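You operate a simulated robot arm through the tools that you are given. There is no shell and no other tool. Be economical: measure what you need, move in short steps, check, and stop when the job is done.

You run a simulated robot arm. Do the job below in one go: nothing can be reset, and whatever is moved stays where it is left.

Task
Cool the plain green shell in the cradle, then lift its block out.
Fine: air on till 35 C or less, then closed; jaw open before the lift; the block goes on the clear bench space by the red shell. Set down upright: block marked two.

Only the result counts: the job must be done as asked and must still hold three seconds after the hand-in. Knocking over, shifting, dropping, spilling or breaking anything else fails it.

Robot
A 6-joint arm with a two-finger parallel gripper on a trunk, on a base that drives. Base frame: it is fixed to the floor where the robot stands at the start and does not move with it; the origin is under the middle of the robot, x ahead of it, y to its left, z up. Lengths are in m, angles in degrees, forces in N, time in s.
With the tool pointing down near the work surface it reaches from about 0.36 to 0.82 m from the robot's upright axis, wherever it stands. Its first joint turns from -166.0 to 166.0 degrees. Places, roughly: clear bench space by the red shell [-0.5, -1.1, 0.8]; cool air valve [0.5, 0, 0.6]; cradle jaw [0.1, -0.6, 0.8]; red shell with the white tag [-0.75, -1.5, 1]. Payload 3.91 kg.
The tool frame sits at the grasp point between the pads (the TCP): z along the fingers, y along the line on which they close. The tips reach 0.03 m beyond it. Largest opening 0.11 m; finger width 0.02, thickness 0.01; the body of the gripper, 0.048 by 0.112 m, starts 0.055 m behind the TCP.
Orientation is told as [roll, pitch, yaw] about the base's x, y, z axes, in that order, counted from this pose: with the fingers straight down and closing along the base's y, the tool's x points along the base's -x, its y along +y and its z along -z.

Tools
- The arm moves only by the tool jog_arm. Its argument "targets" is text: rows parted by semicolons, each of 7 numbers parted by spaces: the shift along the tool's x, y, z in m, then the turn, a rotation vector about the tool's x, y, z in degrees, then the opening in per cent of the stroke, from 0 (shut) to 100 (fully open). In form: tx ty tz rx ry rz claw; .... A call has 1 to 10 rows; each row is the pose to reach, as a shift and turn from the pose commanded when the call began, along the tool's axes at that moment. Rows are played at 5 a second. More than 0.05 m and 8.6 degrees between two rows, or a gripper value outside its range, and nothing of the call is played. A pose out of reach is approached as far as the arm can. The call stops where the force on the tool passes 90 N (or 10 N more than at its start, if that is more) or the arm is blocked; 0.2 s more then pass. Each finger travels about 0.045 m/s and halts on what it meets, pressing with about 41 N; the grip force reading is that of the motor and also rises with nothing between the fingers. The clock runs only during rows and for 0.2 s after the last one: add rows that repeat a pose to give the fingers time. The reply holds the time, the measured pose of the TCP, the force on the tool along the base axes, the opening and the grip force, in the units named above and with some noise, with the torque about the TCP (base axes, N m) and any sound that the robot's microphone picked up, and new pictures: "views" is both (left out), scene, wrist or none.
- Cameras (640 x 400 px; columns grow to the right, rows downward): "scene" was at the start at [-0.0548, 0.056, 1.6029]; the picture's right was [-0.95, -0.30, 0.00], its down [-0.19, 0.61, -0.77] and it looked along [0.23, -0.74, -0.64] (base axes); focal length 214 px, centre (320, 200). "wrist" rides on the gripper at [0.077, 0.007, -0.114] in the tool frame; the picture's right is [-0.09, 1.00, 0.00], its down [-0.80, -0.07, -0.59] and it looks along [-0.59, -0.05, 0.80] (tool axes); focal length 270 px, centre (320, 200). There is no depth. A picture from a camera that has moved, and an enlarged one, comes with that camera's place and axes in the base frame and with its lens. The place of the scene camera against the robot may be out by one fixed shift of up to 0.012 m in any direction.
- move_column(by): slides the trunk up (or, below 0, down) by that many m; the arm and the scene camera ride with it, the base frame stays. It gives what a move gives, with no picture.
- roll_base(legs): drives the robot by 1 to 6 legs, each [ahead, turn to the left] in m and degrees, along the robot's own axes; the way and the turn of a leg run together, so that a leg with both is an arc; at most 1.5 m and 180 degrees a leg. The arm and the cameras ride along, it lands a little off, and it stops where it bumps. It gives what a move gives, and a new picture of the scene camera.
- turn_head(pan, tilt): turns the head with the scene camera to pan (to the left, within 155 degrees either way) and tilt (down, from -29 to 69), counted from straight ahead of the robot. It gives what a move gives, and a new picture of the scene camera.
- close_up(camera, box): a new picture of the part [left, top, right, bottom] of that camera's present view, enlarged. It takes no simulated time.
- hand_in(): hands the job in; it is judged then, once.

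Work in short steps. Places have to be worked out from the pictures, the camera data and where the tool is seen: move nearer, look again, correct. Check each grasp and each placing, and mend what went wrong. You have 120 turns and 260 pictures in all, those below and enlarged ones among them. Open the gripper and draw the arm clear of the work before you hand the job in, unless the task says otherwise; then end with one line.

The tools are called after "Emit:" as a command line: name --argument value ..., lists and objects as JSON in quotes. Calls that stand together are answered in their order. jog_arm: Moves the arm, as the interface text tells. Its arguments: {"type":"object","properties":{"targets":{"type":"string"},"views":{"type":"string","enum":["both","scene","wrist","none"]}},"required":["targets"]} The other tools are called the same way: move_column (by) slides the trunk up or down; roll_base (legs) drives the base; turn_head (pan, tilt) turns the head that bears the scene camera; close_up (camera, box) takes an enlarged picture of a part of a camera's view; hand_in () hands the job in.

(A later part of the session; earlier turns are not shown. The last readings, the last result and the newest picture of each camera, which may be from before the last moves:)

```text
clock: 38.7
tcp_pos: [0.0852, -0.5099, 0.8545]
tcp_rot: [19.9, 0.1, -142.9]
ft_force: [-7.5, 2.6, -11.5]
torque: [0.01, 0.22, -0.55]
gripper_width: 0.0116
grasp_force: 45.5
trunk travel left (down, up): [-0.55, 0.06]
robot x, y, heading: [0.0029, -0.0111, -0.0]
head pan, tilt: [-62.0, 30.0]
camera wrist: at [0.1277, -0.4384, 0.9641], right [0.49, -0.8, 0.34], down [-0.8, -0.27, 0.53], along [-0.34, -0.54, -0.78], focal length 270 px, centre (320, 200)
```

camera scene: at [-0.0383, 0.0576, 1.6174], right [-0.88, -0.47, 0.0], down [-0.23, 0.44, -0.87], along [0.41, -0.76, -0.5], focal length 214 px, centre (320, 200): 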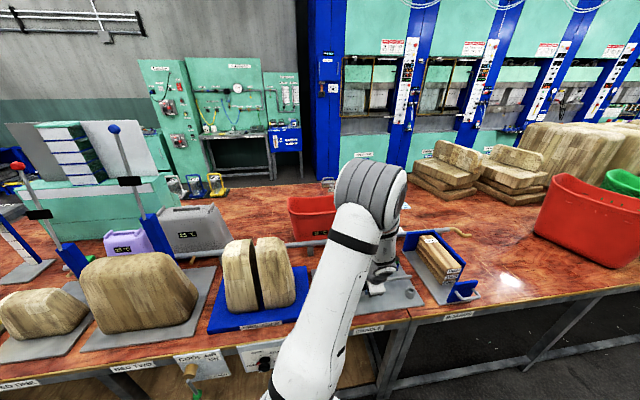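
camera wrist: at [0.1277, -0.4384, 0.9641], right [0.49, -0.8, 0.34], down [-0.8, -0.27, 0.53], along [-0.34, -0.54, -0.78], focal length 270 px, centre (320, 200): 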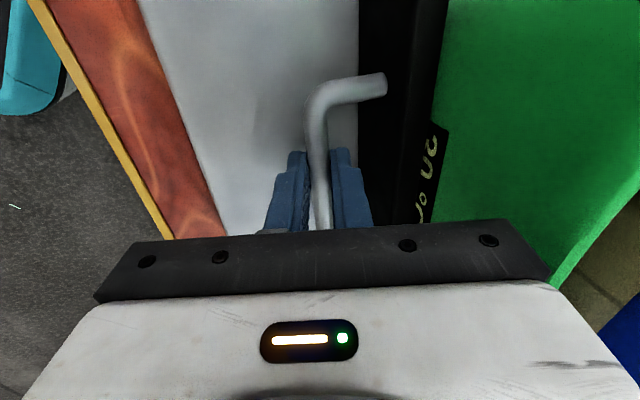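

The bar is gripped at 11.6 mm. I'll pull the jaw straight out toward the bench front in small steps.

Emit:
jog_arm --targets "0 -0.0094 -0.0034 0 0 0 5; 0 -0.0188 -0.0068 0 0 0 5; 0 -0.0282 -0.0103 0 0 0 5; 0 -0.0376 -0.0137 0 0 0 5" --views "both"

```text
clock: 39.7
tcp_pos: [0.0616, -0.4782, 0.8532]
tcp_rot: [19.8, 0.1, -142.8]
ft_force: [-5.0, -6.6, -12.9]
torque: [-0.02, 0.05, -0.54]
gripper_width: 0.0115
grasp_force: 44.8
trunk travel left (down, up): [-0.55, 0.06]
robot x, y, heading: [0.0025, -0.0099, -0.1]
head pan, tilt: [-62.0, 30.0]
camera scene: at [-0.0389, 0.0555, 1.6174], right [-0.88, -0.47, 0.0], down [-0.23, 0.44, -0.87], along [0.41, -0.76, -0.5], focal length 214 px, centre (320, 200)
camera wrist: at [0.104, -0.4065, 0.9641], right [0.5, -0.8, 0.34], down [-0.8, -0.27, 0.53], along [-0.33, -0.54, -0.78], focal length 270 px, centre (320, 200)
```

scene: 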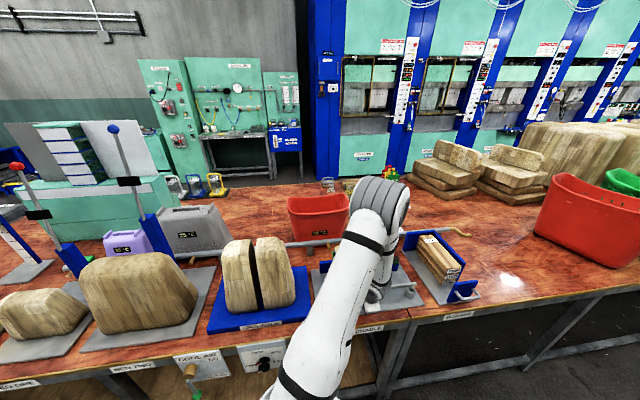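
wrist: 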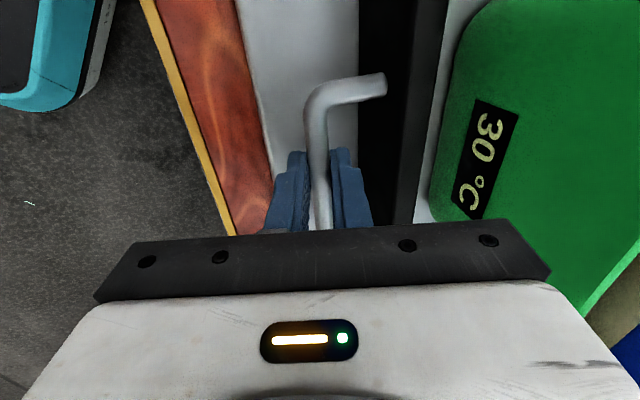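

The jaw slides out freely. I'll pull a bit further to find its stop.

Emit:
jog_arm --targets "0 -0.0094 -0.0034 0 0 0 5; 0 -0.0188 -0.0068 0 0 0 5; 0 -0.0282 -0.0103 0 0 0 5" --views "wrist"

```text
clock: 40.5
tcp_pos: [0.0445, -0.4548, 0.8527]
tcp_rot: [20.1, 0.2, -142.8]
ft_force: [-6.6, -8.6, -12.8]
torque: [-0.03, 0.01, -0.56]
gripper_width: 0.0114
grasp_force: 44.8
trunk travel left (down, up): [-0.55, 0.06]
robot x, y, heading: [0.0019, -0.01, 0.2]
head pan, tilt: [-62.0, 30.0]
camera wrist: at [0.0864, -0.3826, 0.9641], right [0.49, -0.8, 0.34], down [-0.8, -0.27, 0.53], along [-0.33, -0.54, -0.77], focal length 270 px, centre (320, 200)
```

wrist: 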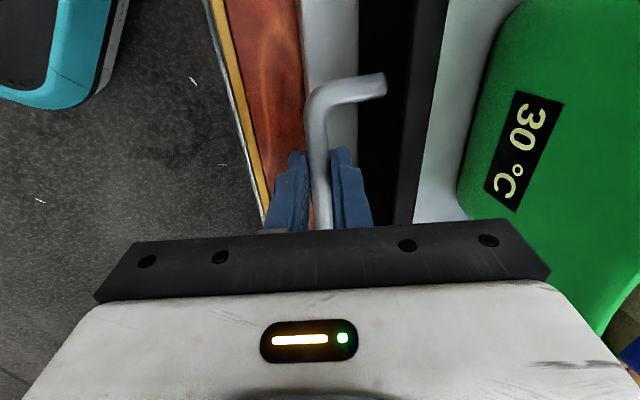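

It has moved about 0.07 m with only a slight pull-back force. I'll zoom the scene view to see the jaw arm relative to the socket.

Emit:
close_up --camera "scene" --box '[310, 230, 450, 340]'

Emit:
turn_head --pan -90 --tilt 45

```text
3.64 times, centred on (380, 285) of scene
camera zoom: at [-0.0393, 0.0554, 1.6174], right [-0.88, -0.47, 0.0], down [-0.23, 0.44, -0.87], along [0.41, -0.76, -0.5], focal length 780 px, centre (102, -109)
```

zoom: 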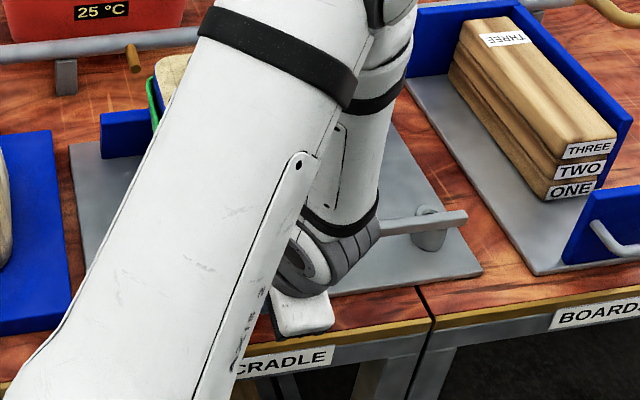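

```text
clock: 41.4
tcp_pos: [0.0436, -0.4539, 0.8545]
tcp_rot: [20.0, 0.1, -142.8]
ft_force: [-8.2, -5.3, -9.9]
torque: [0.09, 0.01, -0.52]
gripper_width: 0.0115
grasp_force: 44.7
trunk travel left (down, up): [-0.55, 0.06]
robot x, y, heading: [0.0029, -0.0091, -0.0]
head pan, tilt: [-90.0, 45.0]
camera scene: at [-0.082, 0.0545, 1.5948], right [-1.0, 0.0, 0.0], down [0.0, 0.71, -0.71], along [0.0, -0.71, -0.71], focal length 214 px, centre (320, 200)
```

scene: 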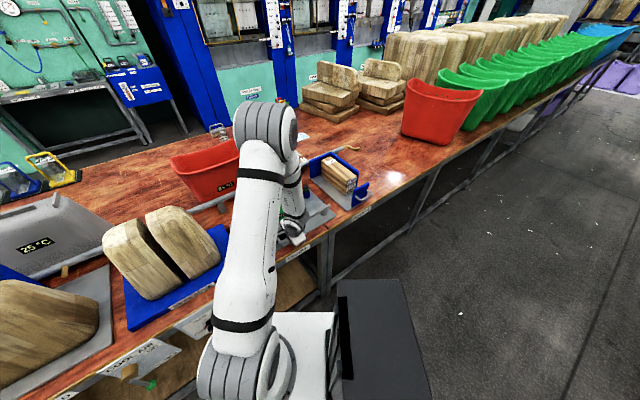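

The jaw's arm has passed over and in front of the socket, so a pin there would likely hold it open. I'll loosen the fingers slightly, keeping the bar caged, to see if the jaw springs back.

Emit:
jog_arm --targets "0 0 0 0 0 0 12; 0 0 0 0 0 0 22; 0 0 0 0 0 0 22; 0 0 0 0 0 0 22; 0 0 0 0 0 0 22" --views "wrist"

```text
clock: 42.6
tcp_pos: [0.0445, -0.4548, 0.8542]
tcp_rot: [20.1, 0.1, -142.8]
ft_force: [0.6, 0.2, 0.9]
torque: [0.0, 0.04, -0.01]
gripper_width: 0.0241
grasp_force: 0.1
trunk travel left (down, up): [-0.55, 0.06]
robot x, y, heading: [0.0015, -0.0086, 0.0]
head pan, tilt: [-90.0, 45.0]
camera wrist: at [0.087, -0.3815, 0.9645], right [0.5, -0.8, 0.34], down [-0.8, -0.27, 0.53], along [-0.33, -0.54, -0.77], focal length 270 px, centre (320, 200)
```

wrist: 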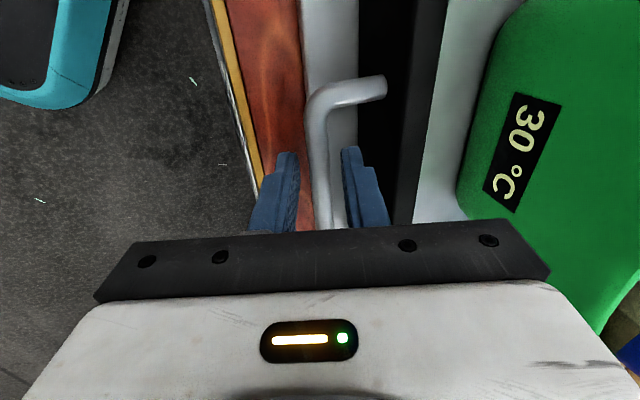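

The jaw stays where it was left, with no contact on the fingers. I'll regrip and pull until it stops, to be sure it's fully open.

Emit:
jog_arm --targets "0 0 0 0 0 0 5; 0 0 0 0 0 0 5; 0 -0.0094 -0.0034 0 0 0 5; 0 -0.0188 -0.0068 0 0 0 5; 0 -0.0282 -0.0103 0 0 0 5" --views "wrist"

```text
clock: 43.8
tcp_pos: [0.0298, -0.4342, 0.8539]
tcp_rot: [20.1, 0.0, -142.6]
ft_force: [21.2, -29.9, -17.8]
torque: [-0.08, -0.52, -0.57]
gripper_width: 0.0114
grasp_force: 44.9
trunk travel left (down, up): [-0.55, 0.06]
robot x, y, heading: [-0.0024, -0.0091, -0.2]
head pan, tilt: [-90.0, 45.0]
camera wrist: at [0.0723, -0.3616, 0.9643], right [0.5, -0.8, 0.34], down [-0.8, -0.27, 0.53], along [-0.33, -0.54, -0.77], focal length 270 px, centre (320, 200)
```

wrist: 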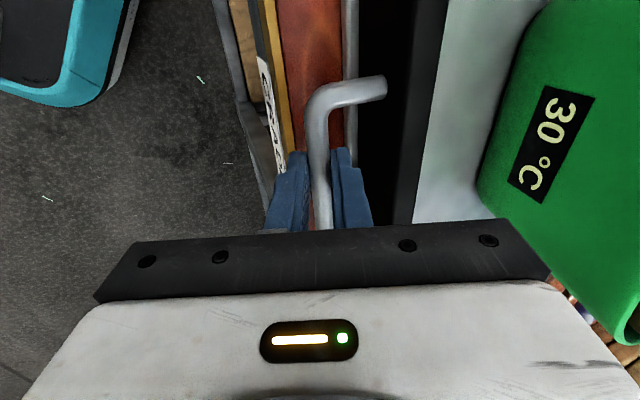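

That's the travel stop, about 0.09 m open with 36 N resisting. I'll loosen and watch whether it stays.

Emit:
jog_arm --targets "0 0.006 0.002 0 0 0 12; 0 0.006 0.002 0 0 0 24; 0 0.006 0.002 0 0 0 24; 0 0.006 0.002 0 0 0 24; 0 0.006 0.002 0 0 0 24; 0 0.006 0.002 0 0 0 24; 0 0.006 0.002 0 0 0 24; 0 0.006 0.002 0 0 0 24" --views "wrist"

```text
clock: 45.6
tcp_pos: [0.0298, -0.4355, 0.8552]
tcp_rot: [20.0, 0.1, -142.8]
ft_force: [0.3, -0.3, -0.1]
torque: [0.0, 0.02, -0.01]
gripper_width: 0.0267
grasp_force: 0.0
trunk travel left (down, up): [-0.55, 0.06]
robot x, y, heading: [-0.0006, -0.0102, 0.1]
head pan, tilt: [-90.0, 45.0]
camera wrist: at [0.0727, -0.3633, 0.966], right [0.5, -0.8, 0.34], down [-0.8, -0.27, 0.53], along [-0.33, -0.54, -0.77], focal length 270 px, centre (320, 200)
```

wrist: 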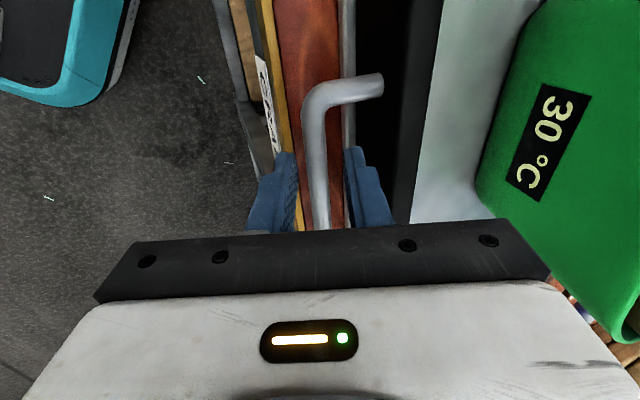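

The jaw holds, so I'll withdraw along the tool axis and look back to confirm it stays put.

Emit:
jog_arm --targets "0 0 -0.045 0 0 0 30; 0 0 -0.09 0 0 0 40; 0 0 -0.135 0 0 0 60; 0 0 -0.18 5 0 0 80; 0 0 -0.21 10 0 0 100; 0 0.02 -0.24 15 0 0 100; 0 0.02 -0.26 20 0 0 100" --views "both"

```text
clock: 47.2
tcp_pos: [-0.012, -0.3796, 1.1061]
tcp_rot: [-0.1, 0.0, -142.9]
ft_force: [-1.1, 0.1, -0.2]
torque: [-0.02, -0.01, 0.01]
gripper_width: 0.1098
grasp_force: 0.1
trunk travel left (down, up): [-0.55, 0.06]
robot x, y, heading: [0.0027, -0.0121, -0.1]
head pan, tilt: [-90.0, 45.0]
camera scene: at [-0.0809, 0.0562, 1.5948], right [-1.0, 0.0, 0.0], down [0.0, 0.71, -0.71], along [0.0, -0.71, -0.71], focal length 214 px, centre (320, 200)
camera wrist: at [0.0543, -0.3386, 1.2211], right [0.53, -0.85, 0.0], down [-0.68, -0.43, 0.59], along [-0.5, -0.31, -0.8], focal length 270 px, centre (320, 200)
```

scene: 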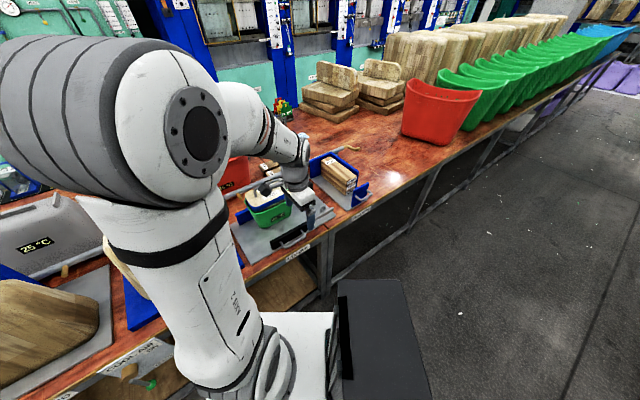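
wrist: 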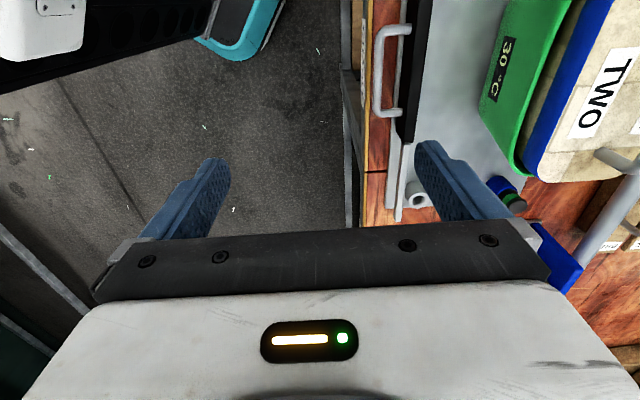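

The jaw remains open with its arm in front of the socket. Next I'll rise and move above the block to locate its handle.

Emit:
jog_arm --targets "0 0 -0.047 0 0 0 100; 0.009 0.04 -0.07 0 0 0 100; 0.018 0.088 -0.08 0 0 0 100; 0.027 0.137 -0.09 0 0 0 100; 0.036 0.186 -0.094 0 0 0 100; 0.045 0.234 -0.094 0 0 0 80; 0.05 0.265 -0.094 0 0 0 60; 0.054 0.288 -0.094 0 0 0 60" --views "both"

```text
refused: row 4 steps farther than a row can; nothing moved
```

Row 4 was slightly too long, so I'm trimming the steps.

Emit:
jog_arm --targets "0 0 -0.047 0 0 0 100; 0.008 0.035 -0.07 0 0 0 100; 0.016 0.078 -0.08 0 0 0 100; 0.024 0.122 -0.09 0 0 0 100; 0.032 0.167 -0.094 0 0 0 100; 0.04 0.212 -0.094 0 0 0 80; 0.047 0.255 -0.094 0 0 0 60; 0.054 0.288 -0.094 0 0 0 60" --views "both"

```text
clock: 49.0
tcp_pos: [0.205, -0.5799, 1.2011]
tcp_rot: [0.0, -0.1, -142.9]
ft_force: [0.4, 0.3, 0.1]
torque: [0.0, -0.01, -0.05]
gripper_width: 0.066
grasp_force: 0.1
trunk travel left (down, up): [-0.55, 0.06]
robot x, y, heading: [0.002, -0.01, 0.1]
head pan, tilt: [-90.0, 45.0]
camera scene: at [-0.0803, 0.0554, 1.5948], right [-1.0, 0.0, 0.0], down [0.0, 0.71, -0.71], along [0.0, -0.71, -0.71], focal length 214 px, centre (320, 200)
camera wrist: at [0.2716, -0.5392, 1.315], right [0.53, -0.85, 0.0], down [-0.68, -0.43, 0.59], along [-0.5, -0.32, -0.8], focal length 270 px, centre (320, 200)
```

scene: 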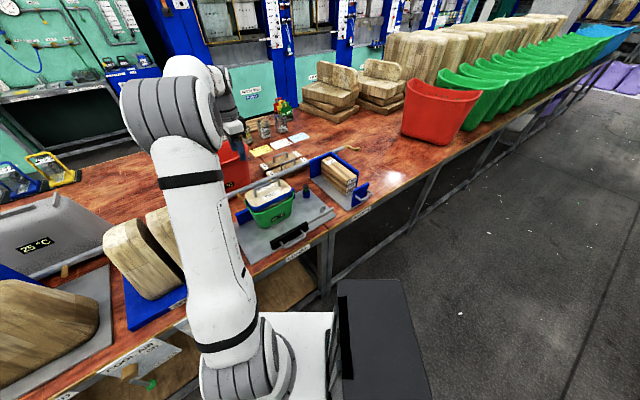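
wrist: 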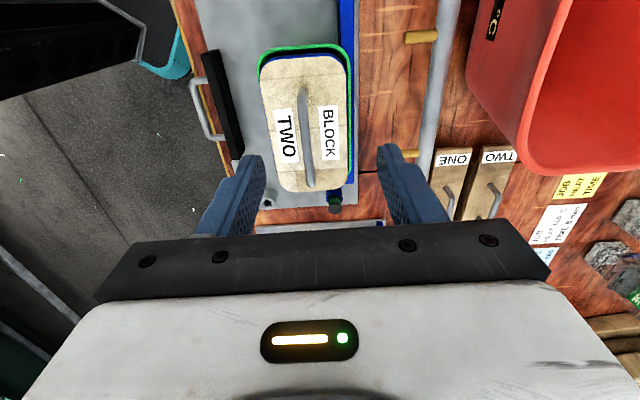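

Emit:
close_up --camera "scene" --box '[225, 140, 375, 265]'

Emit:
close_up --camera "wrist" --box '[180, 20, 400, 230]'

```text
3.20 times, centred on (300, 202) of scene
camera zoom: at [-0.0803, 0.0554, 1.5948], right [-1.0, 0.0, 0.0], down [0.0, 0.71, -0.71], along [0.0, -0.71, -0.71], focal length 686 px, centre (384, 192)
```

zoom: 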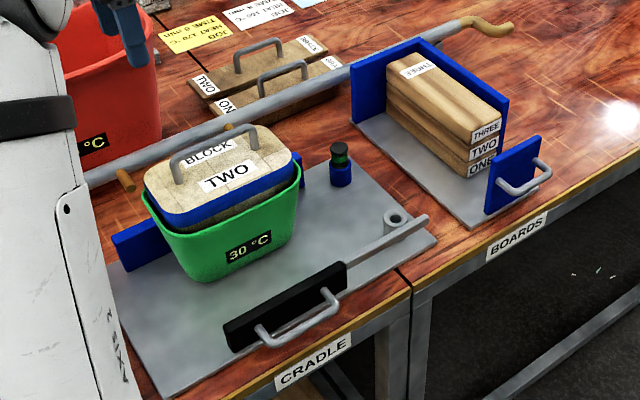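

```text
1.90 times, centred on (290, 125) of wrist
camera zoom: at [0.2716, -0.5392, 1.315], right [0.53, -0.85, 0.0], down [-0.68, -0.43, 0.59], along [-0.5, -0.32, -0.8], focal length 515 px, centre (377, 343)
```

zoom: 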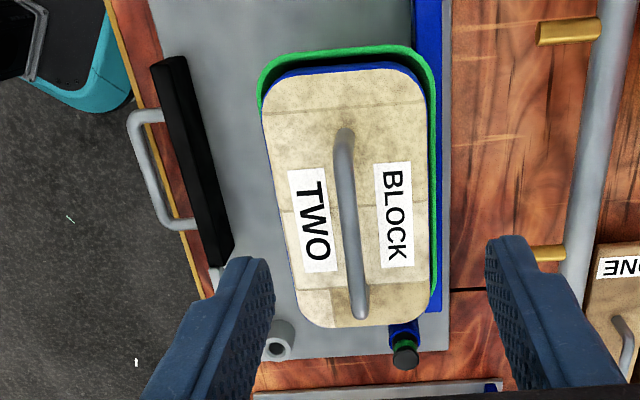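

The jaw is fully open and the block handle runs parallel to the bench near (0.147, -0.608, ~1.02). I'll lower closer above it and re-measure.

Emit:
jog_arm --targets "-0.013 -0.005 0.033 0 0 0 60; -0.027 -0.01 0.067 0 0 0 60; -0.0405 -0.0143 0.1 0 0 0 60" --views "wrist"

```text
clock: 49.8
tcp_pos: [0.1638, -0.5898, 1.1008]
tcp_rot: [0.1, 0.1, -142.9]
ft_force: [-1.2, -1.1, -0.2]
torque: [-0.01, 0.03, 0.0]
gripper_width: 0.0661
grasp_force: 0.0
trunk travel left (down, up): [-0.55, 0.06]
robot x, y, heading: [0.0037, -0.0117, -0.2]
head pan, tilt: [-90.0, 45.0]
camera wrist: at [0.23, -0.5495, 1.216], right [0.53, -0.85, 0.0], down [-0.68, -0.43, 0.59], along [-0.5, -0.32, -0.8], focal length 270 px, centre (320, 200)
```

wrist: 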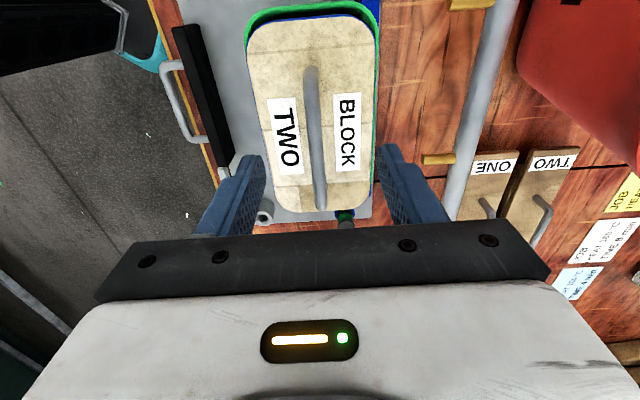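

The bar is nearly centred, offset about -3 mm and rotated about 2°. I'll correct that and descend to just above it.

Emit:
jog_arm --targets "-0.009 -0.002 0.025 0 0 1 60; -0.0176 -0.0035 0.05 0 0 2 60" --views "both"

Emit:
close_up --camera "scene" --box '[220, 140, 330, 240]'

```text
clock: 50.4
tcp_pos: [0.1479, -0.5977, 1.0486]
tcp_rot: [-0.2, 0.1, -144.9]
ft_force: [0.3, 0.5, 0.7]
torque: [0.0, -0.01, 0.03]
gripper_width: 0.0662
grasp_force: 0.0
trunk travel left (down, up): [-0.55, 0.06]
robot x, y, heading: [0.0033, -0.0097, 0.0]
head pan, tilt: [-90.0, 45.0]
camera scene: at [-0.0809, 0.0554, 1.5948], right [-1.0, 0.0, 0.0], down [0.0, 0.71, -0.71], along [0.0, -0.71, -0.71], focal length 214 px, centre (320, 200)
camera wrist: at [0.2153, -0.5594, 1.1643], right [0.5, -0.86, 0.0], down [-0.7, -0.4, 0.59], along [-0.51, -0.3, -0.8], focal length 270 px, centre (320, 200)
```

scene: 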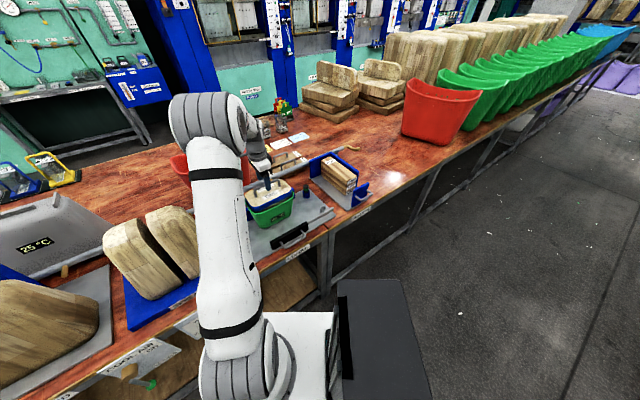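
wrist: 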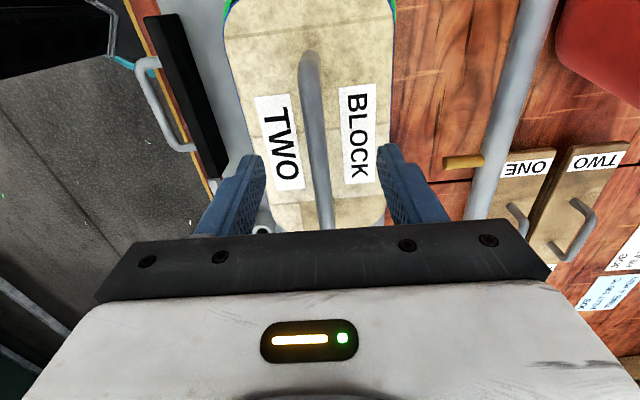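

```text
4.00 times, centred on (275, 190) of scene
camera zoom: at [-0.0809, 0.0554, 1.5948], right [-1.0, 0.0, 0.0], down [0.0, 0.71, -0.71], along [0.0, -0.71, -0.71], focal length 858 px, centre (500, 240)
```

zoom: 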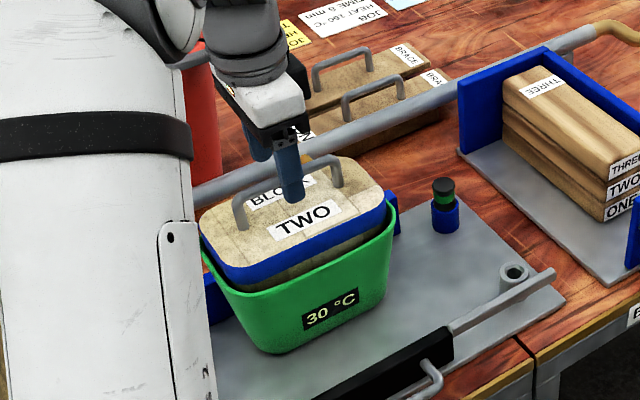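

The bar is well centred between the fingers. I'll descend in small steps.

Emit:
jog_arm --targets "0 0 0.015 0 0 0 60; 0 0 0.03 0 0 0 50" --views "both"

Emit:
close_up --camera "scene" --box '[220, 140, 330, 240]'

```text
clock: 51.0
tcp_pos: [0.1483, -0.5973, 1.0199]
tcp_rot: [-0.1, 0.1, -144.8]
ft_force: [0.0, -0.2, -0.4]
torque: [0.0, 0.0, 0.0]
gripper_width: 0.0549
grasp_force: 0.1
trunk travel left (down, up): [-0.55, 0.06]
robot x, y, heading: [0.0018, -0.0084, -0.1]
head pan, tilt: [-90.0, 45.0]
camera scene: at [-0.0808, 0.0557, 1.5948], right [-1.0, 0.0, 0.0], down [0.0, 0.71, -0.71], along [0.0, -0.71, -0.71], focal length 214 px, centre (320, 200)
camera wrist: at [0.2156, -0.5589, 1.1341], right [0.5, -0.86, 0.0], down [-0.7, -0.4, 0.59], along [-0.51, -0.3, -0.8], focal length 270 px, centre (320, 200)
```

scene: 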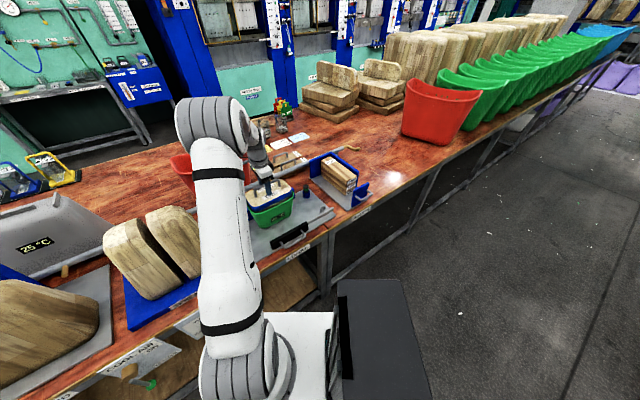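
wrist: 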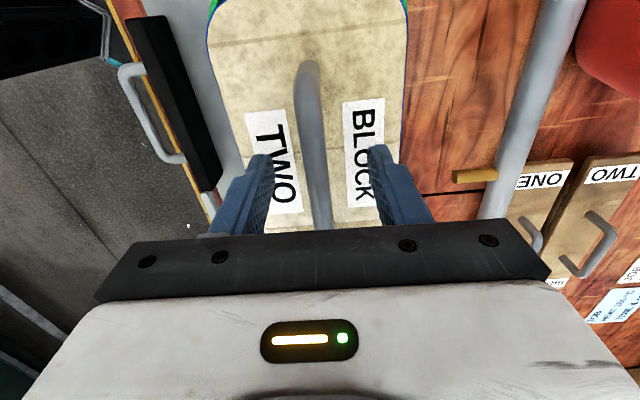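

```text
4.00 times, centred on (275, 190) of scene
camera zoom: at [-0.0808, 0.0557, 1.5948], right [-1.0, 0.0, 0.0], down [0.0, 0.71, -0.71], along [0.0, -0.71, -0.71], focal length 858 px, centre (500, 240)
```

zoom: 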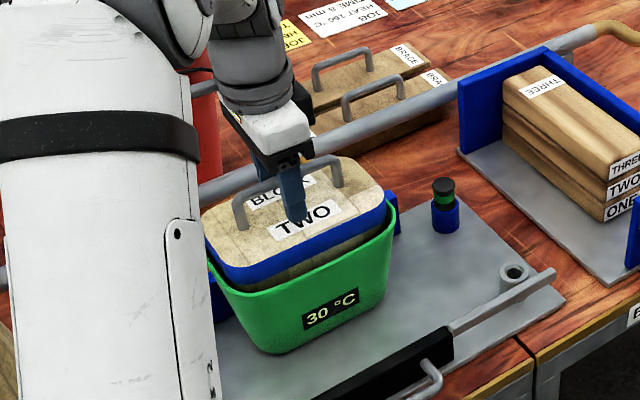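

The fingers are centred along the handle. I'll descend another 15 mm and close.

Emit:
jog_arm --targets "0 0 0.008 0 0 0 45; 0 -0.001 0.016 0 0 0 40; 0 -0.001 0.016 0 0 0 20; 0 -0.001 0.016 0 0 0 5; 0 -0.001 0.016 0 0 0 5; 0 -0.001 0.016 0 0 0 5" --views "wrist"

```text
clock: 52.4
tcp_pos: [0.1448, -0.5937, 1.0092]
tcp_rot: [0.5, -0.3, -144.8]
ft_force: [-9.7, 12.6, 57.1]
torque: [1.51, 1.21, 0.03]
gripper_width: 0.0274
grasp_force: 21.8
trunk travel left (down, up): [-0.55, 0.06]
robot x, y, heading: [-0.0022, -0.0109, 0.1]
head pan, tilt: [-90.0, 45.0]
camera wrist: at [0.2125, -0.5544, 1.1245], right [0.5, -0.86, 0.01], down [-0.7, -0.4, 0.6], along [-0.51, -0.31, -0.8], focal length 270 px, centre (320, 200)
```

wrist: 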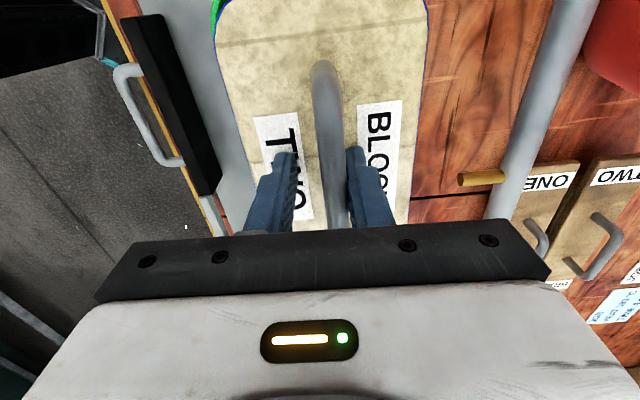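

The tips bottomed on the block top with 57 N up-force. I'll raise about 8 mm, shift slightly toward the bar, and close again.

Emit:
jog_arm --targets "0 0 -0.006 0 0 0 30; 0 0.004 -0.009 0 0 0 30; 0 0.004 -0.009 0 0 0 15; 0 0.004 -0.009 0 0 0 5; 0 0.004 -0.009 0 0 0 5; 0 0.004 -0.009 0 0 0 5" --views "wrist"

```text
clock: 53.8
tcp_pos: [0.1504, -0.6018, 1.0121]
tcp_rot: [-0.1, 0.1, -144.9]
ft_force: [0.5, 0.0, -0.3]
torque: [0.01, -0.02, 0.01]
gripper_width: 0.0113
grasp_force: 41.4
trunk travel left (down, up): [-0.55, 0.06]
robot x, y, heading: [0.0018, -0.0132, 0.0]
head pan, tilt: [-90.0, 45.0]
camera wrist: at [0.2173, -0.563, 1.1264], right [0.5, -0.86, 0.0], down [-0.7, -0.4, 0.59], along [-0.51, -0.3, -0.8], focal length 270 px, centre (320, 200)
```

wrist: 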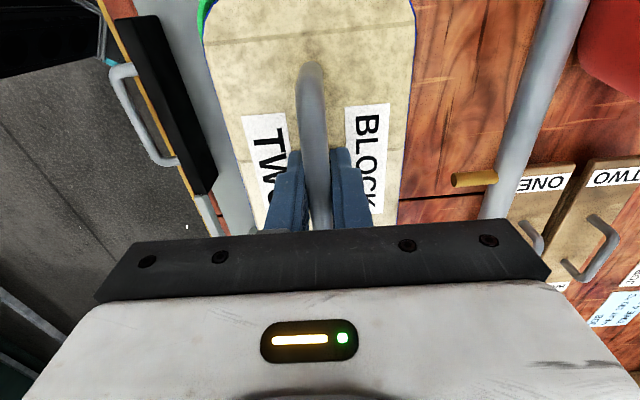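

The bar is gripped cleanly at 11.3 mm with no load. I'll lift slowly in small steps and check that the shell stays.

Emit:
jog_arm --targets "0 0 -0.008 0 0 0 4; 0 0 -0.016 0 0 0 4; 0 0 -0.024 0 0 0 4; 0 0 -0.034 0 0 0 4; 0 0 -0.044 0 0 0 4" --views "scene"

Emit:
close_up --camera "scene" --box '[220, 140, 330, 240]'

```text
clock: 55.0
tcp_pos: [0.1496, -0.6001, 1.0581]
tcp_rot: [0.0, 0.0, -144.8]
ft_force: [0.1, -0.6, -6.8]
torque: [0.03, -0.04, 0.04]
gripper_width: 0.0118
grasp_force: 41.1
trunk travel left (down, up): [-0.55, 0.06]
robot x, y, heading: [-0.0009, -0.0088, -0.2]
head pan, tilt: [-90.0, 45.0]
camera scene: at [-0.0807, 0.0554, 1.5948], right [-1.0, 0.0, 0.0], down [0.0, 0.71, -0.71], along [0.0, -0.71, -0.71], focal length 214 px, centre (320, 200)
```

scene: 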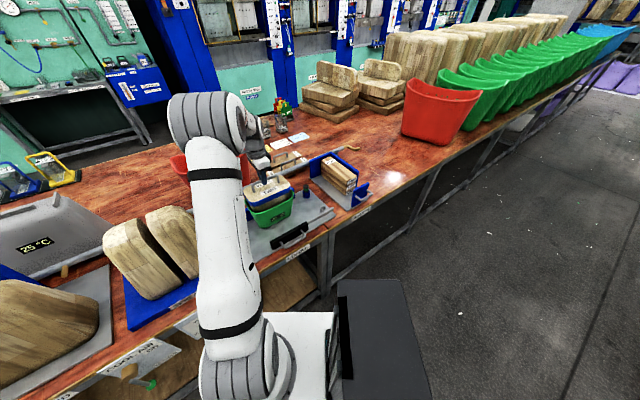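

```text
4.00 times, centred on (275, 190) of scene
camera zoom: at [-0.0807, 0.0554, 1.5948], right [-1.0, 0.0, 0.0], down [0.0, 0.71, -0.71], along [0.0, -0.71, -0.71], focal length 858 px, centre (500, 240)
```

zoom: 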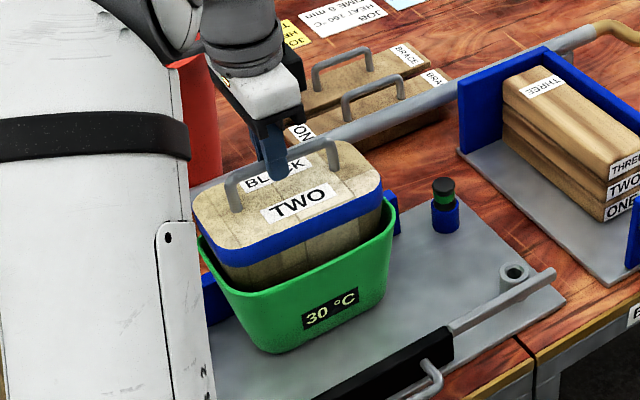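

The block comes out alone, weighing about 7 N, and the shell stays. I'll keep lifting.

Emit:
jog_arm --targets "0 0 -0.02 0 0 0 4; 0 0 -0.045 0 0 0 4; 0 0 -0.075 0 0 0 4; 0 0 -0.105 0 0 0 4; 0 0 -0.14 0 0 0 4; 0 0 -0.175 0 0 0 4; 0 0 -0.2 0 0 0 4" --views "both"

Emit:
close_up --camera "scene" --box '[220, 100, 360, 240]'

```text
clock: 56.6
tcp_pos: [0.1508, -0.6003, 1.2565]
tcp_rot: [0.0, 0.2, -144.8]
ft_force: [-0.7, -0.5, -7.2]
torque: [0.06, -0.03, -0.02]
gripper_width: 0.0115
grasp_force: 41.1
trunk travel left (down, up): [-0.55, 0.06]
robot x, y, heading: [0.0035, -0.0089, -0.1]
head pan, tilt: [-90.0, 45.0]
camera scene: at [-0.0809, 0.0554, 1.5948], right [-1.0, 0.0, 0.0], down [0.0, 0.71, -0.71], along [0.0, -0.71, -0.71], focal length 214 px, centre (320, 200)
camera wrist: at [0.2177, -0.5621, 1.3715], right [0.5, -0.86, 0.0], down [-0.7, -0.4, 0.59], along [-0.51, -0.3, -0.8], focal length 270 px, centre (320, 200)
```

scene: 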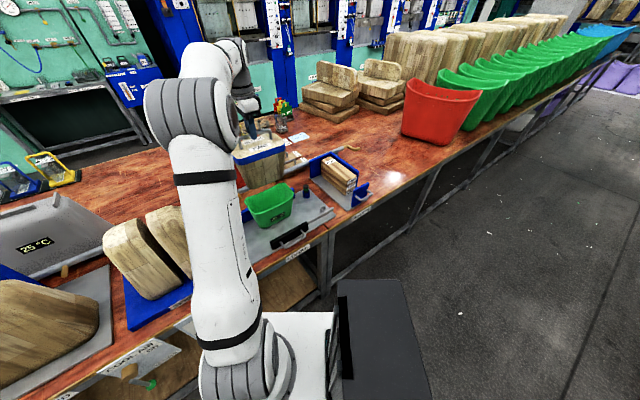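
wrist: 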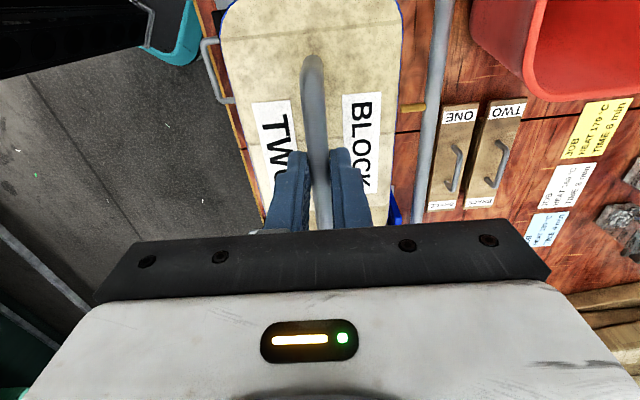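

```text
2.86 times, centred on (290, 170) of scene
camera zoom: at [-0.0809, 0.0554, 1.5948], right [-1.0, 0.0, 0.0], down [0.0, 0.71, -0.71], along [0.0, -0.71, -0.71], focal length 613 px, centre (406, 286)
```

zoom: 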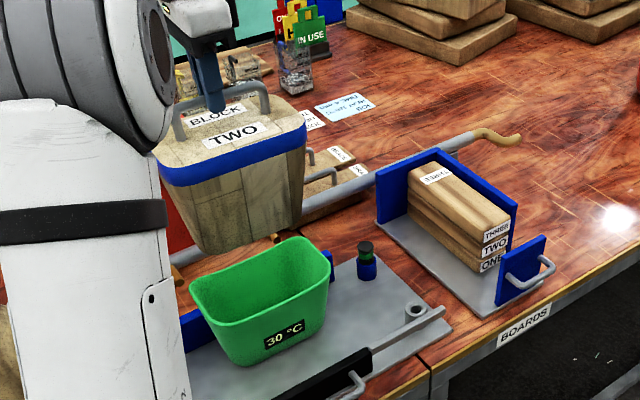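

The block is out and its underside is well above everything. To drive along the bench safely, I'll first swing the arm to the right over the aisle edge, so the later left turn doesn't sweep over other objects.

Emit:
jog_arm --targets "-0.0394 -0.0204 -0.004 0 0 3.5 4; -0.0751 -0.0444 -0.008 0 0 7 4; -0.1091 -0.0708 -0.012 0 0 10.5 4; -0.1405 -0.0991 -0.016 0 0 14 4; -0.1706 -0.1276 -0.02 0 0 17.5 4; -0.1995 -0.1577 -0.024 0 0 21 4; -0.2241 -0.1922 -0.028 0 0 24.5 4; -0.2484 -0.2253 -0.032 0 0 28 4; -0.2689 -0.2605 -0.036 0 0 31.5 4; -0.2887 -0.2965 -0.04 0 0 35 4" --views "both"

```text
clock: 58.8
tcp_pos: [-0.2587, -0.5261, 1.2966]
tcp_rot: [0.0, 0.1, -179.9]
ft_force: [0.0, 0.2, -7.0]
torque: [-0.03, -0.04, 0.03]
gripper_width: 0.0112
grasp_force: 41.0
trunk travel left (down, up): [-0.55, 0.06]
robot x, y, heading: [-0.0012, -0.0091, 0.1]
head pan, tilt: [-90.0, 45.0]
camera scene: at [-0.0825, 0.0559, 1.5947], right [-1.0, 0.0, 0.0], down [0.0, 0.71, -0.71], along [0.0, -0.71, -0.71], focal length 214 px, centre (320, 200)
camera wrist: at [-0.1809, -0.5331, 1.4115], right [-0.09, -1.0, 0.0], down [-0.8, 0.07, 0.59], along [-0.59, 0.05, -0.81], focal length 270 px, centre (320, 200)
```

scene: 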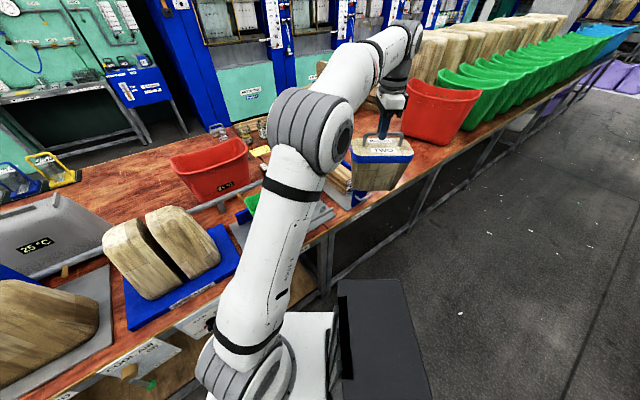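
wrist: 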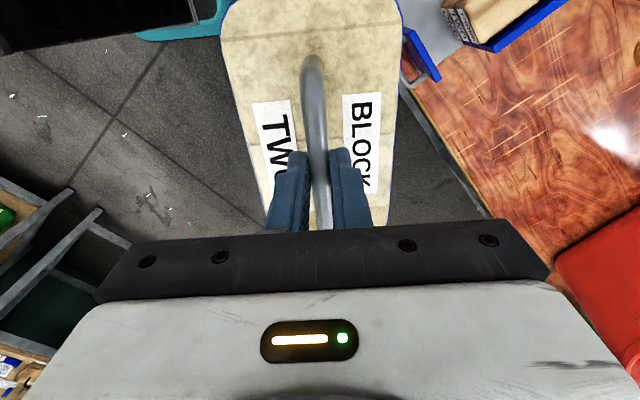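

Block hangs steady. Now turn the base left about 36.5° in place so it lines up with the bench.

Emit:
roll_base --legs '[[0, 36.5]]'

```text
clock: 61.1
tcp_pos: [0.0984, -0.5824, 1.2925]
tcp_rot: [-0.5, 0.3, -143.2]
ft_force: [0.8, -0.7, -6.9]
torque: [-0.01, -0.07, -0.01]
gripper_width: 0.0116
grasp_force: 40.9
trunk travel left (down, up): [-0.55, 0.06]
robot x, y, heading: [-0.0165, 0.0087, 36.4]
head pan, tilt: [-90.0, 45.0]
stopped in leg 1: the robot was blocked; the commanded pose is now the measured one
camera scene: at [-0.124, 0.0131, 1.5948], right [-0.8, -0.59, 0.0], down [-0.42, 0.57, -0.71], along [0.42, -0.57, -0.71], focal length 214 px, centre (320, 200)
```

scene: 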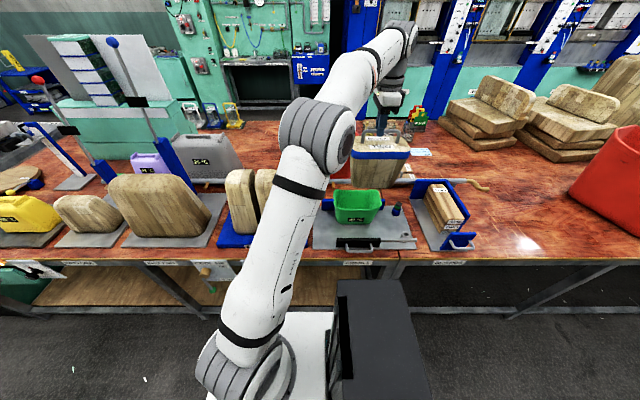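

It finished at 36.4° but reported a bump, and the robot shifted about 2 cm. I'll look down at the base and bench gap before driving.

Emit:
turn_head --pan -120 --tilt 60

Emit:
turn_head --pan -150 --tilt 35

```text
clock: 62.0
tcp_pos: [0.0961, -0.5799, 1.2945]
tcp_rot: [-0.3, 0.1, -143.3]
ft_force: [0.2, -0.8, -7.3]
torque: [0.04, -0.05, -0.01]
gripper_width: 0.0114
grasp_force: 41.0
trunk travel left (down, up): [-0.55, 0.06]
robot x, y, heading: [-0.0191, 0.0094, 36.4]
head pan, tilt: [-120.0, 60.0]
camera scene: at [-0.1663, 0.0143, 1.5753], right [-0.99, -0.11, 0.0], down [-0.1, 0.86, -0.5], along [0.06, -0.5, -0.87], focal length 214 px, centre (320, 200)
```

scene: 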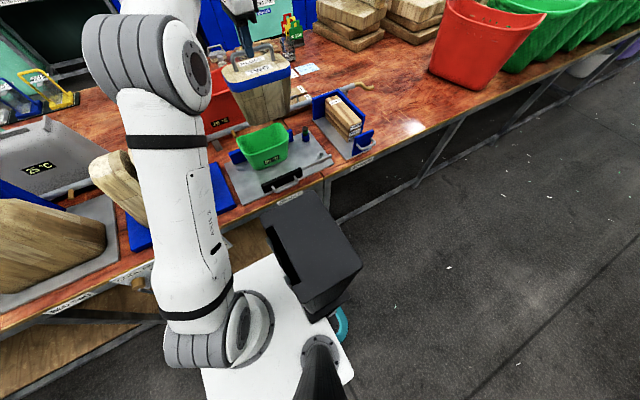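

```text
clock: 63.0
tcp_pos: [0.0976, -0.5808, 1.2959]
tcp_rot: [-0.2, 0.2, -143.2]
ft_force: [0.0, 0.6, -7.3]
torque: [-0.01, -0.03, 0.0]
gripper_width: 0.0112
grasp_force: 41.5
trunk travel left (down, up): [-0.55, 0.06]
robot x, y, heading: [-0.0169, 0.006, 36.5]
head pan, tilt: [-150.0, 35.0]
camera scene: at [-0.2089, -0.0003, 1.6095], right [-0.92, 0.4, 0.0], down [0.23, 0.53, -0.82], along [-0.33, -0.75, -0.57], focal length 214 px, centre (320, 200)
```

scene: 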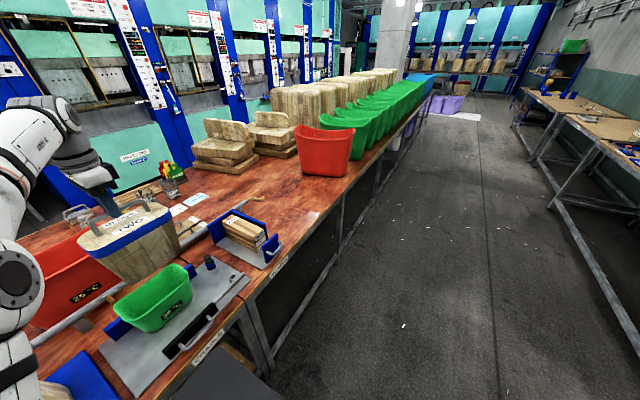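

The tall black box on the rear-right of the base seems to have touched the bench front. I'll turn slightly right to free it, then reverse along the bench and straighten up; the held block stays above everything on the way.

Emit:
roll_base --legs '[[0, -5.5], [-0.25, 0], [-0.5, 5.5]]'

```text
clock: 67.8
tcp_pos: [-0.5328, -0.9751, 1.2943]
tcp_rot: [-0.3, 0.2, -144.1]
ft_force: [0.4, -0.2, -6.8]
torque: [0.01, -0.02, -0.01]
gripper_width: 0.0115
grasp_force: 41.0
trunk travel left (down, up): [-0.55, 0.06]
robot x, y, heading: [-0.6417, -0.3789, 36.0]
head pan, tilt: [-150.0, 35.0]
camera scene: at [-0.8323, -0.3878, 1.6095], right [-0.91, 0.41, 0.0], down [0.23, 0.52, -0.82], along [-0.33, -0.75, -0.57], focal length 214 px, centre (320, 200)
```

scene: 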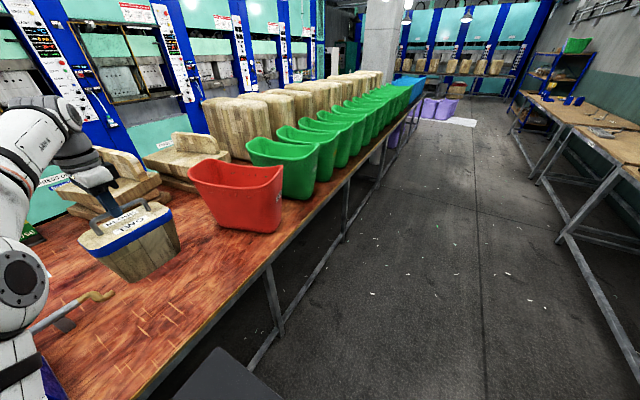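

The block is now beside the clear space, near the red shell. I'll move it over about (-0.51, -1.105) and begin lowering, with a view of the landing area.

Emit:
jog_arm --targets "-0.015 0.03 0.01 0 0 0 4; -0.029 0.06 0.03 0 0 0 4; -0.044 0.09 0.06 0 0 0 4; -0.0576 0.119 0.09 0 0 0 4; -0.0576 0.119 0.13 0 0 0 4; -0.0576 0.119 0.17 0 0 0 4; -0.0576 0.119 0.2 0 0 0 4; -0.0576 0.119 0.22 0 0 0 4" --views "wrist"

Emit:
turn_head --pan -115 --tilt 42

```text
clock: 69.6
tcp_pos: [-0.5088, -1.0981, 1.0725]
tcp_rot: [-0.4, 0.2, -144.2]
ft_force: [0.1, 0.0, -6.2]
torque: [-0.03, -0.1, -0.02]
gripper_width: 0.0115
grasp_force: 40.8
out of reach, approached as far as the arm can: row 2, 3, 4, 5, 6, 7, 8
trunk travel left (down, up): [-0.55, 0.06]
robot x, y, heading: [-0.6415, -0.3771, 36.2]
head pan, tilt: [-150.0, 35.0]
camera wrist: at [-0.4419, -1.0594, 1.1869], right [0.51, -0.86, 0.0], down [-0.69, -0.42, 0.59], along [-0.51, -0.3, -0.81], focal length 270 px, centre (320, 200)
```

wrist: 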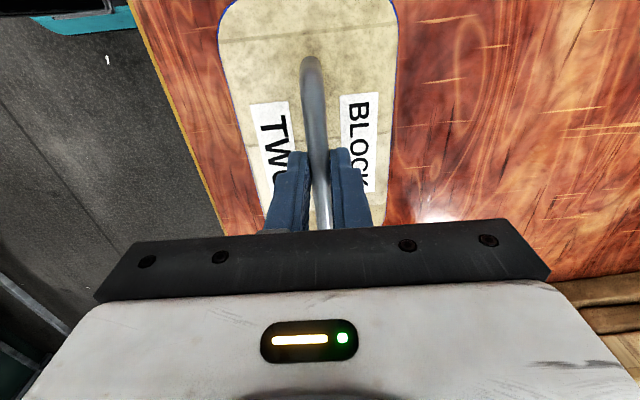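

```text
clock: 70.6
tcp_pos: [-0.509, -1.0973, 1.0732]
tcp_rot: [-0.3, 0.2, -144.1]
ft_force: [-0.3, -0.2, -7.3]
torque: [0.02, -0.07, 0.01]
gripper_width: 0.0114
grasp_force: 40.6
trunk travel left (down, up): [-0.55, 0.06]
robot x, y, heading: [-0.6434, -0.3821, 36.2]
head pan, tilt: [-115.0, 42.0]
camera scene: at [-0.7802, -0.3895, 1.5991], right [-0.98, -0.19, 0.0], down [-0.13, 0.66, -0.74], along [0.14, -0.73, -0.67], focal length 214 px, centre (320, 200)
```

scene: 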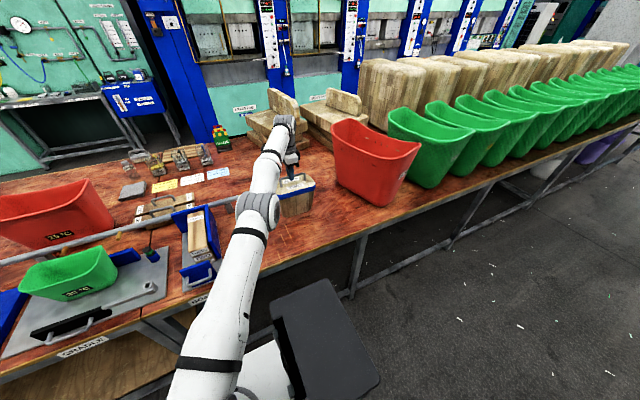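

At this extension the arm is near its limit, so I'll lower with the trunk instead. First a check on the gap to the red shell.

Emit:
close_up --camera "scene" --box '[220, 90, 430, 260]'

Emit:
move_column --by -0.06

```text
2.35 times, centred on (325, 175) of scene
camera zoom: at [-0.7802, -0.3895, 1.5991], right [-0.98, -0.19, 0.0], down [-0.13, 0.66, -0.74], along [0.14, -0.73, -0.67], focal length 505 px, centre (308, 259)
```

zoom: 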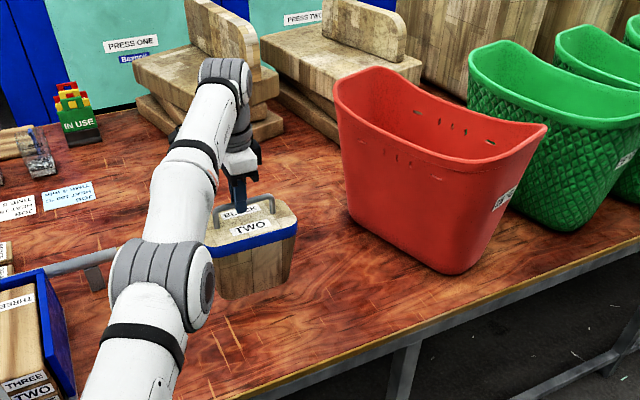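

```text
clock: 71.6
tcp_pos: [-0.5089, -1.0945, 1.0212]
tcp_rot: [0.4, -0.2, -144.1]
ft_force: [-3.2, 4.3, 39.7]
torque: [0.26, -0.23, 0.08]
gripper_width: 0.0115
grasp_force: 41.2
trunk travel left (down, up): [-0.49, 0.12]
robot x, y, heading: [-0.6416, -0.3809, 36.2]
head pan, tilt: [-115.0, 42.0]
```

The trunk move made contact: 40 N up at TCP z≈1.021. I'll look at whether the block sits flat on the bench.

Emit:
close_up --camera "scene" --box '[260, 140, 360, 230]'

Emit:
close_up --camera "wrist" --box '[160, 0, 480, 240]'

```text
4.44 times, centred on (310, 185) of scene
camera zoom: at [-0.7813, -0.3834, 1.5398], right [-0.98, -0.19, 0.0], down [-0.13, 0.65, -0.75], along [0.14, -0.73, -0.67], focal length 953 px, centre (364, 267)
```

zoom: 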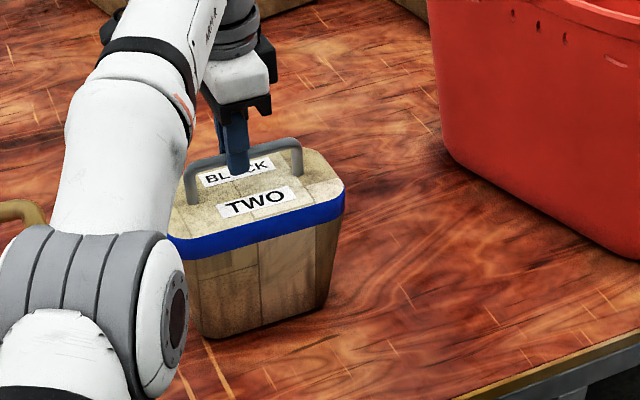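

```text
1.67 times, centred on (320, 120) of wrist
camera zoom: at [-0.443, -1.0546, 1.1364], right [0.51, -0.86, 0.01], down [-0.69, -0.41, 0.6], along [-0.51, -0.31, -0.8], focal length 450 px, centre (320, 333)
```

zoom: 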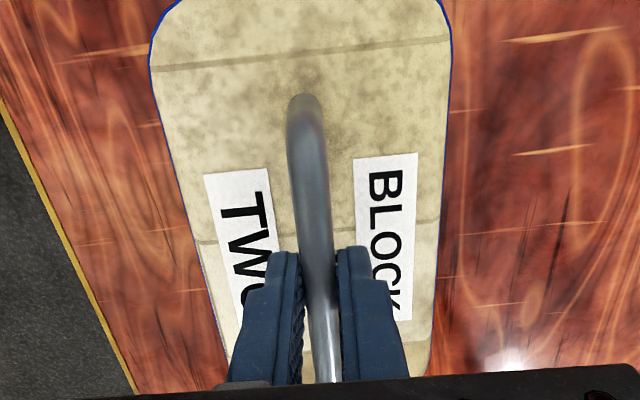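

The block rests flat and upright on clear bench. I'll ease the downward load with the trunk before opening.

Emit:
move_column --by 0.007

```text
clock: 72.1
tcp_pos: [-0.5102, -1.0951, 1.0228]
tcp_rot: [-0.2, 0.0, -144.1]
ft_force: [-1.6, 2.9, 24.9]
torque: [-0.43, 0.78, 0.04]
gripper_width: 0.0116
grasp_force: 40.9
trunk travel left (down, up): [-0.497, 0.113]
robot x, y, heading: [-0.6408, -0.3787, 36.1]
head pan, tilt: [-115.0, 42.0]
```

Still 25 N of load, so a little more.

Emit:
move_column --by 0.004

```text
clock: 72.7
tcp_pos: [-0.5108, -1.0965, 1.0235]
tcp_rot: [-0.4, 0.2, -144.1]
ft_force: [-1.7, 1.7, 5.1]
torque: [-0.32, 0.68, -0.08]
gripper_width: 0.0117
grasp_force: 41.1
trunk travel left (down, up): [-0.501, 0.109]
robot x, y, heading: [-0.6394, -0.3862, 35.8]
head pan, tilt: [-115.0, 42.0]
```

Load is nearly zero. Opening the fingers in place.

Emit:
jog_arm --targets "0 0 0 0 0 0 15; 0 0 0 0 0 0 30; 0 0 0 0 0 0 45; 0 0 0 0 0 0 45; 0 0 0 0 0 0 45" --views "both"

```text
clock: 73.9
tcp_pos: [-0.5086, -1.098, 1.0239]
tcp_rot: [-0.2, 0.0, -144.1]
ft_force: [0.0, 0.0, 0.2]
torque: [0.01, 0.02, -0.01]
gripper_width: 0.0496
grasp_force: 0.0
trunk travel left (down, up): [-0.501, 0.109]
robot x, y, heading: [-0.6432, -0.3775, 35.8]
head pan, tilt: [-115.0, 42.0]
camera scene: at [-0.7802, -0.3886, 1.5501], right [-0.98, -0.19, 0.0], down [-0.13, 0.66, -0.74], along [0.14, -0.73, -0.67], focal length 214 px, centre (320, 200)
camera wrist: at [-0.442, -1.0586, 1.1388], right [0.51, -0.86, 0.0], down [-0.69, -0.42, 0.59], along [-0.51, -0.3, -0.81], focal length 270 px, centre (320, 200)
```

scene: 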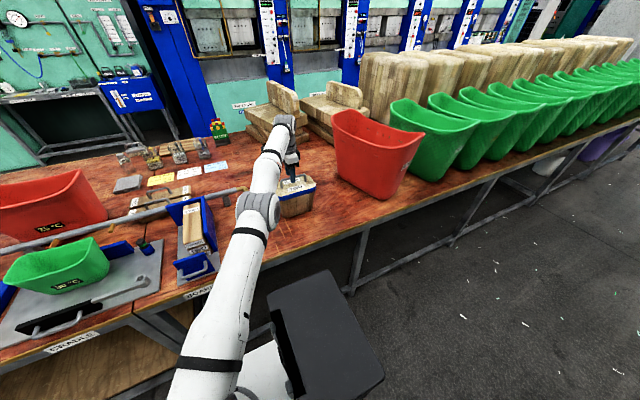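
wrist: 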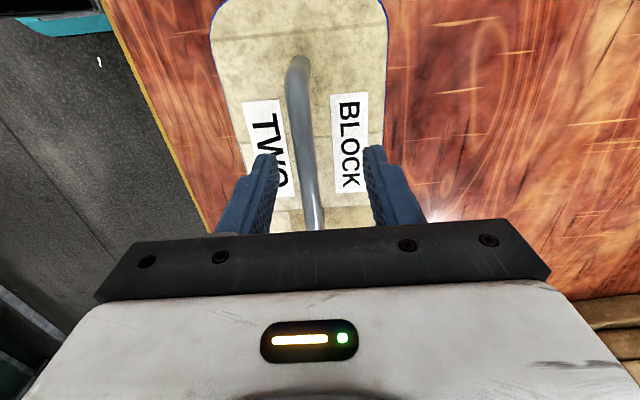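

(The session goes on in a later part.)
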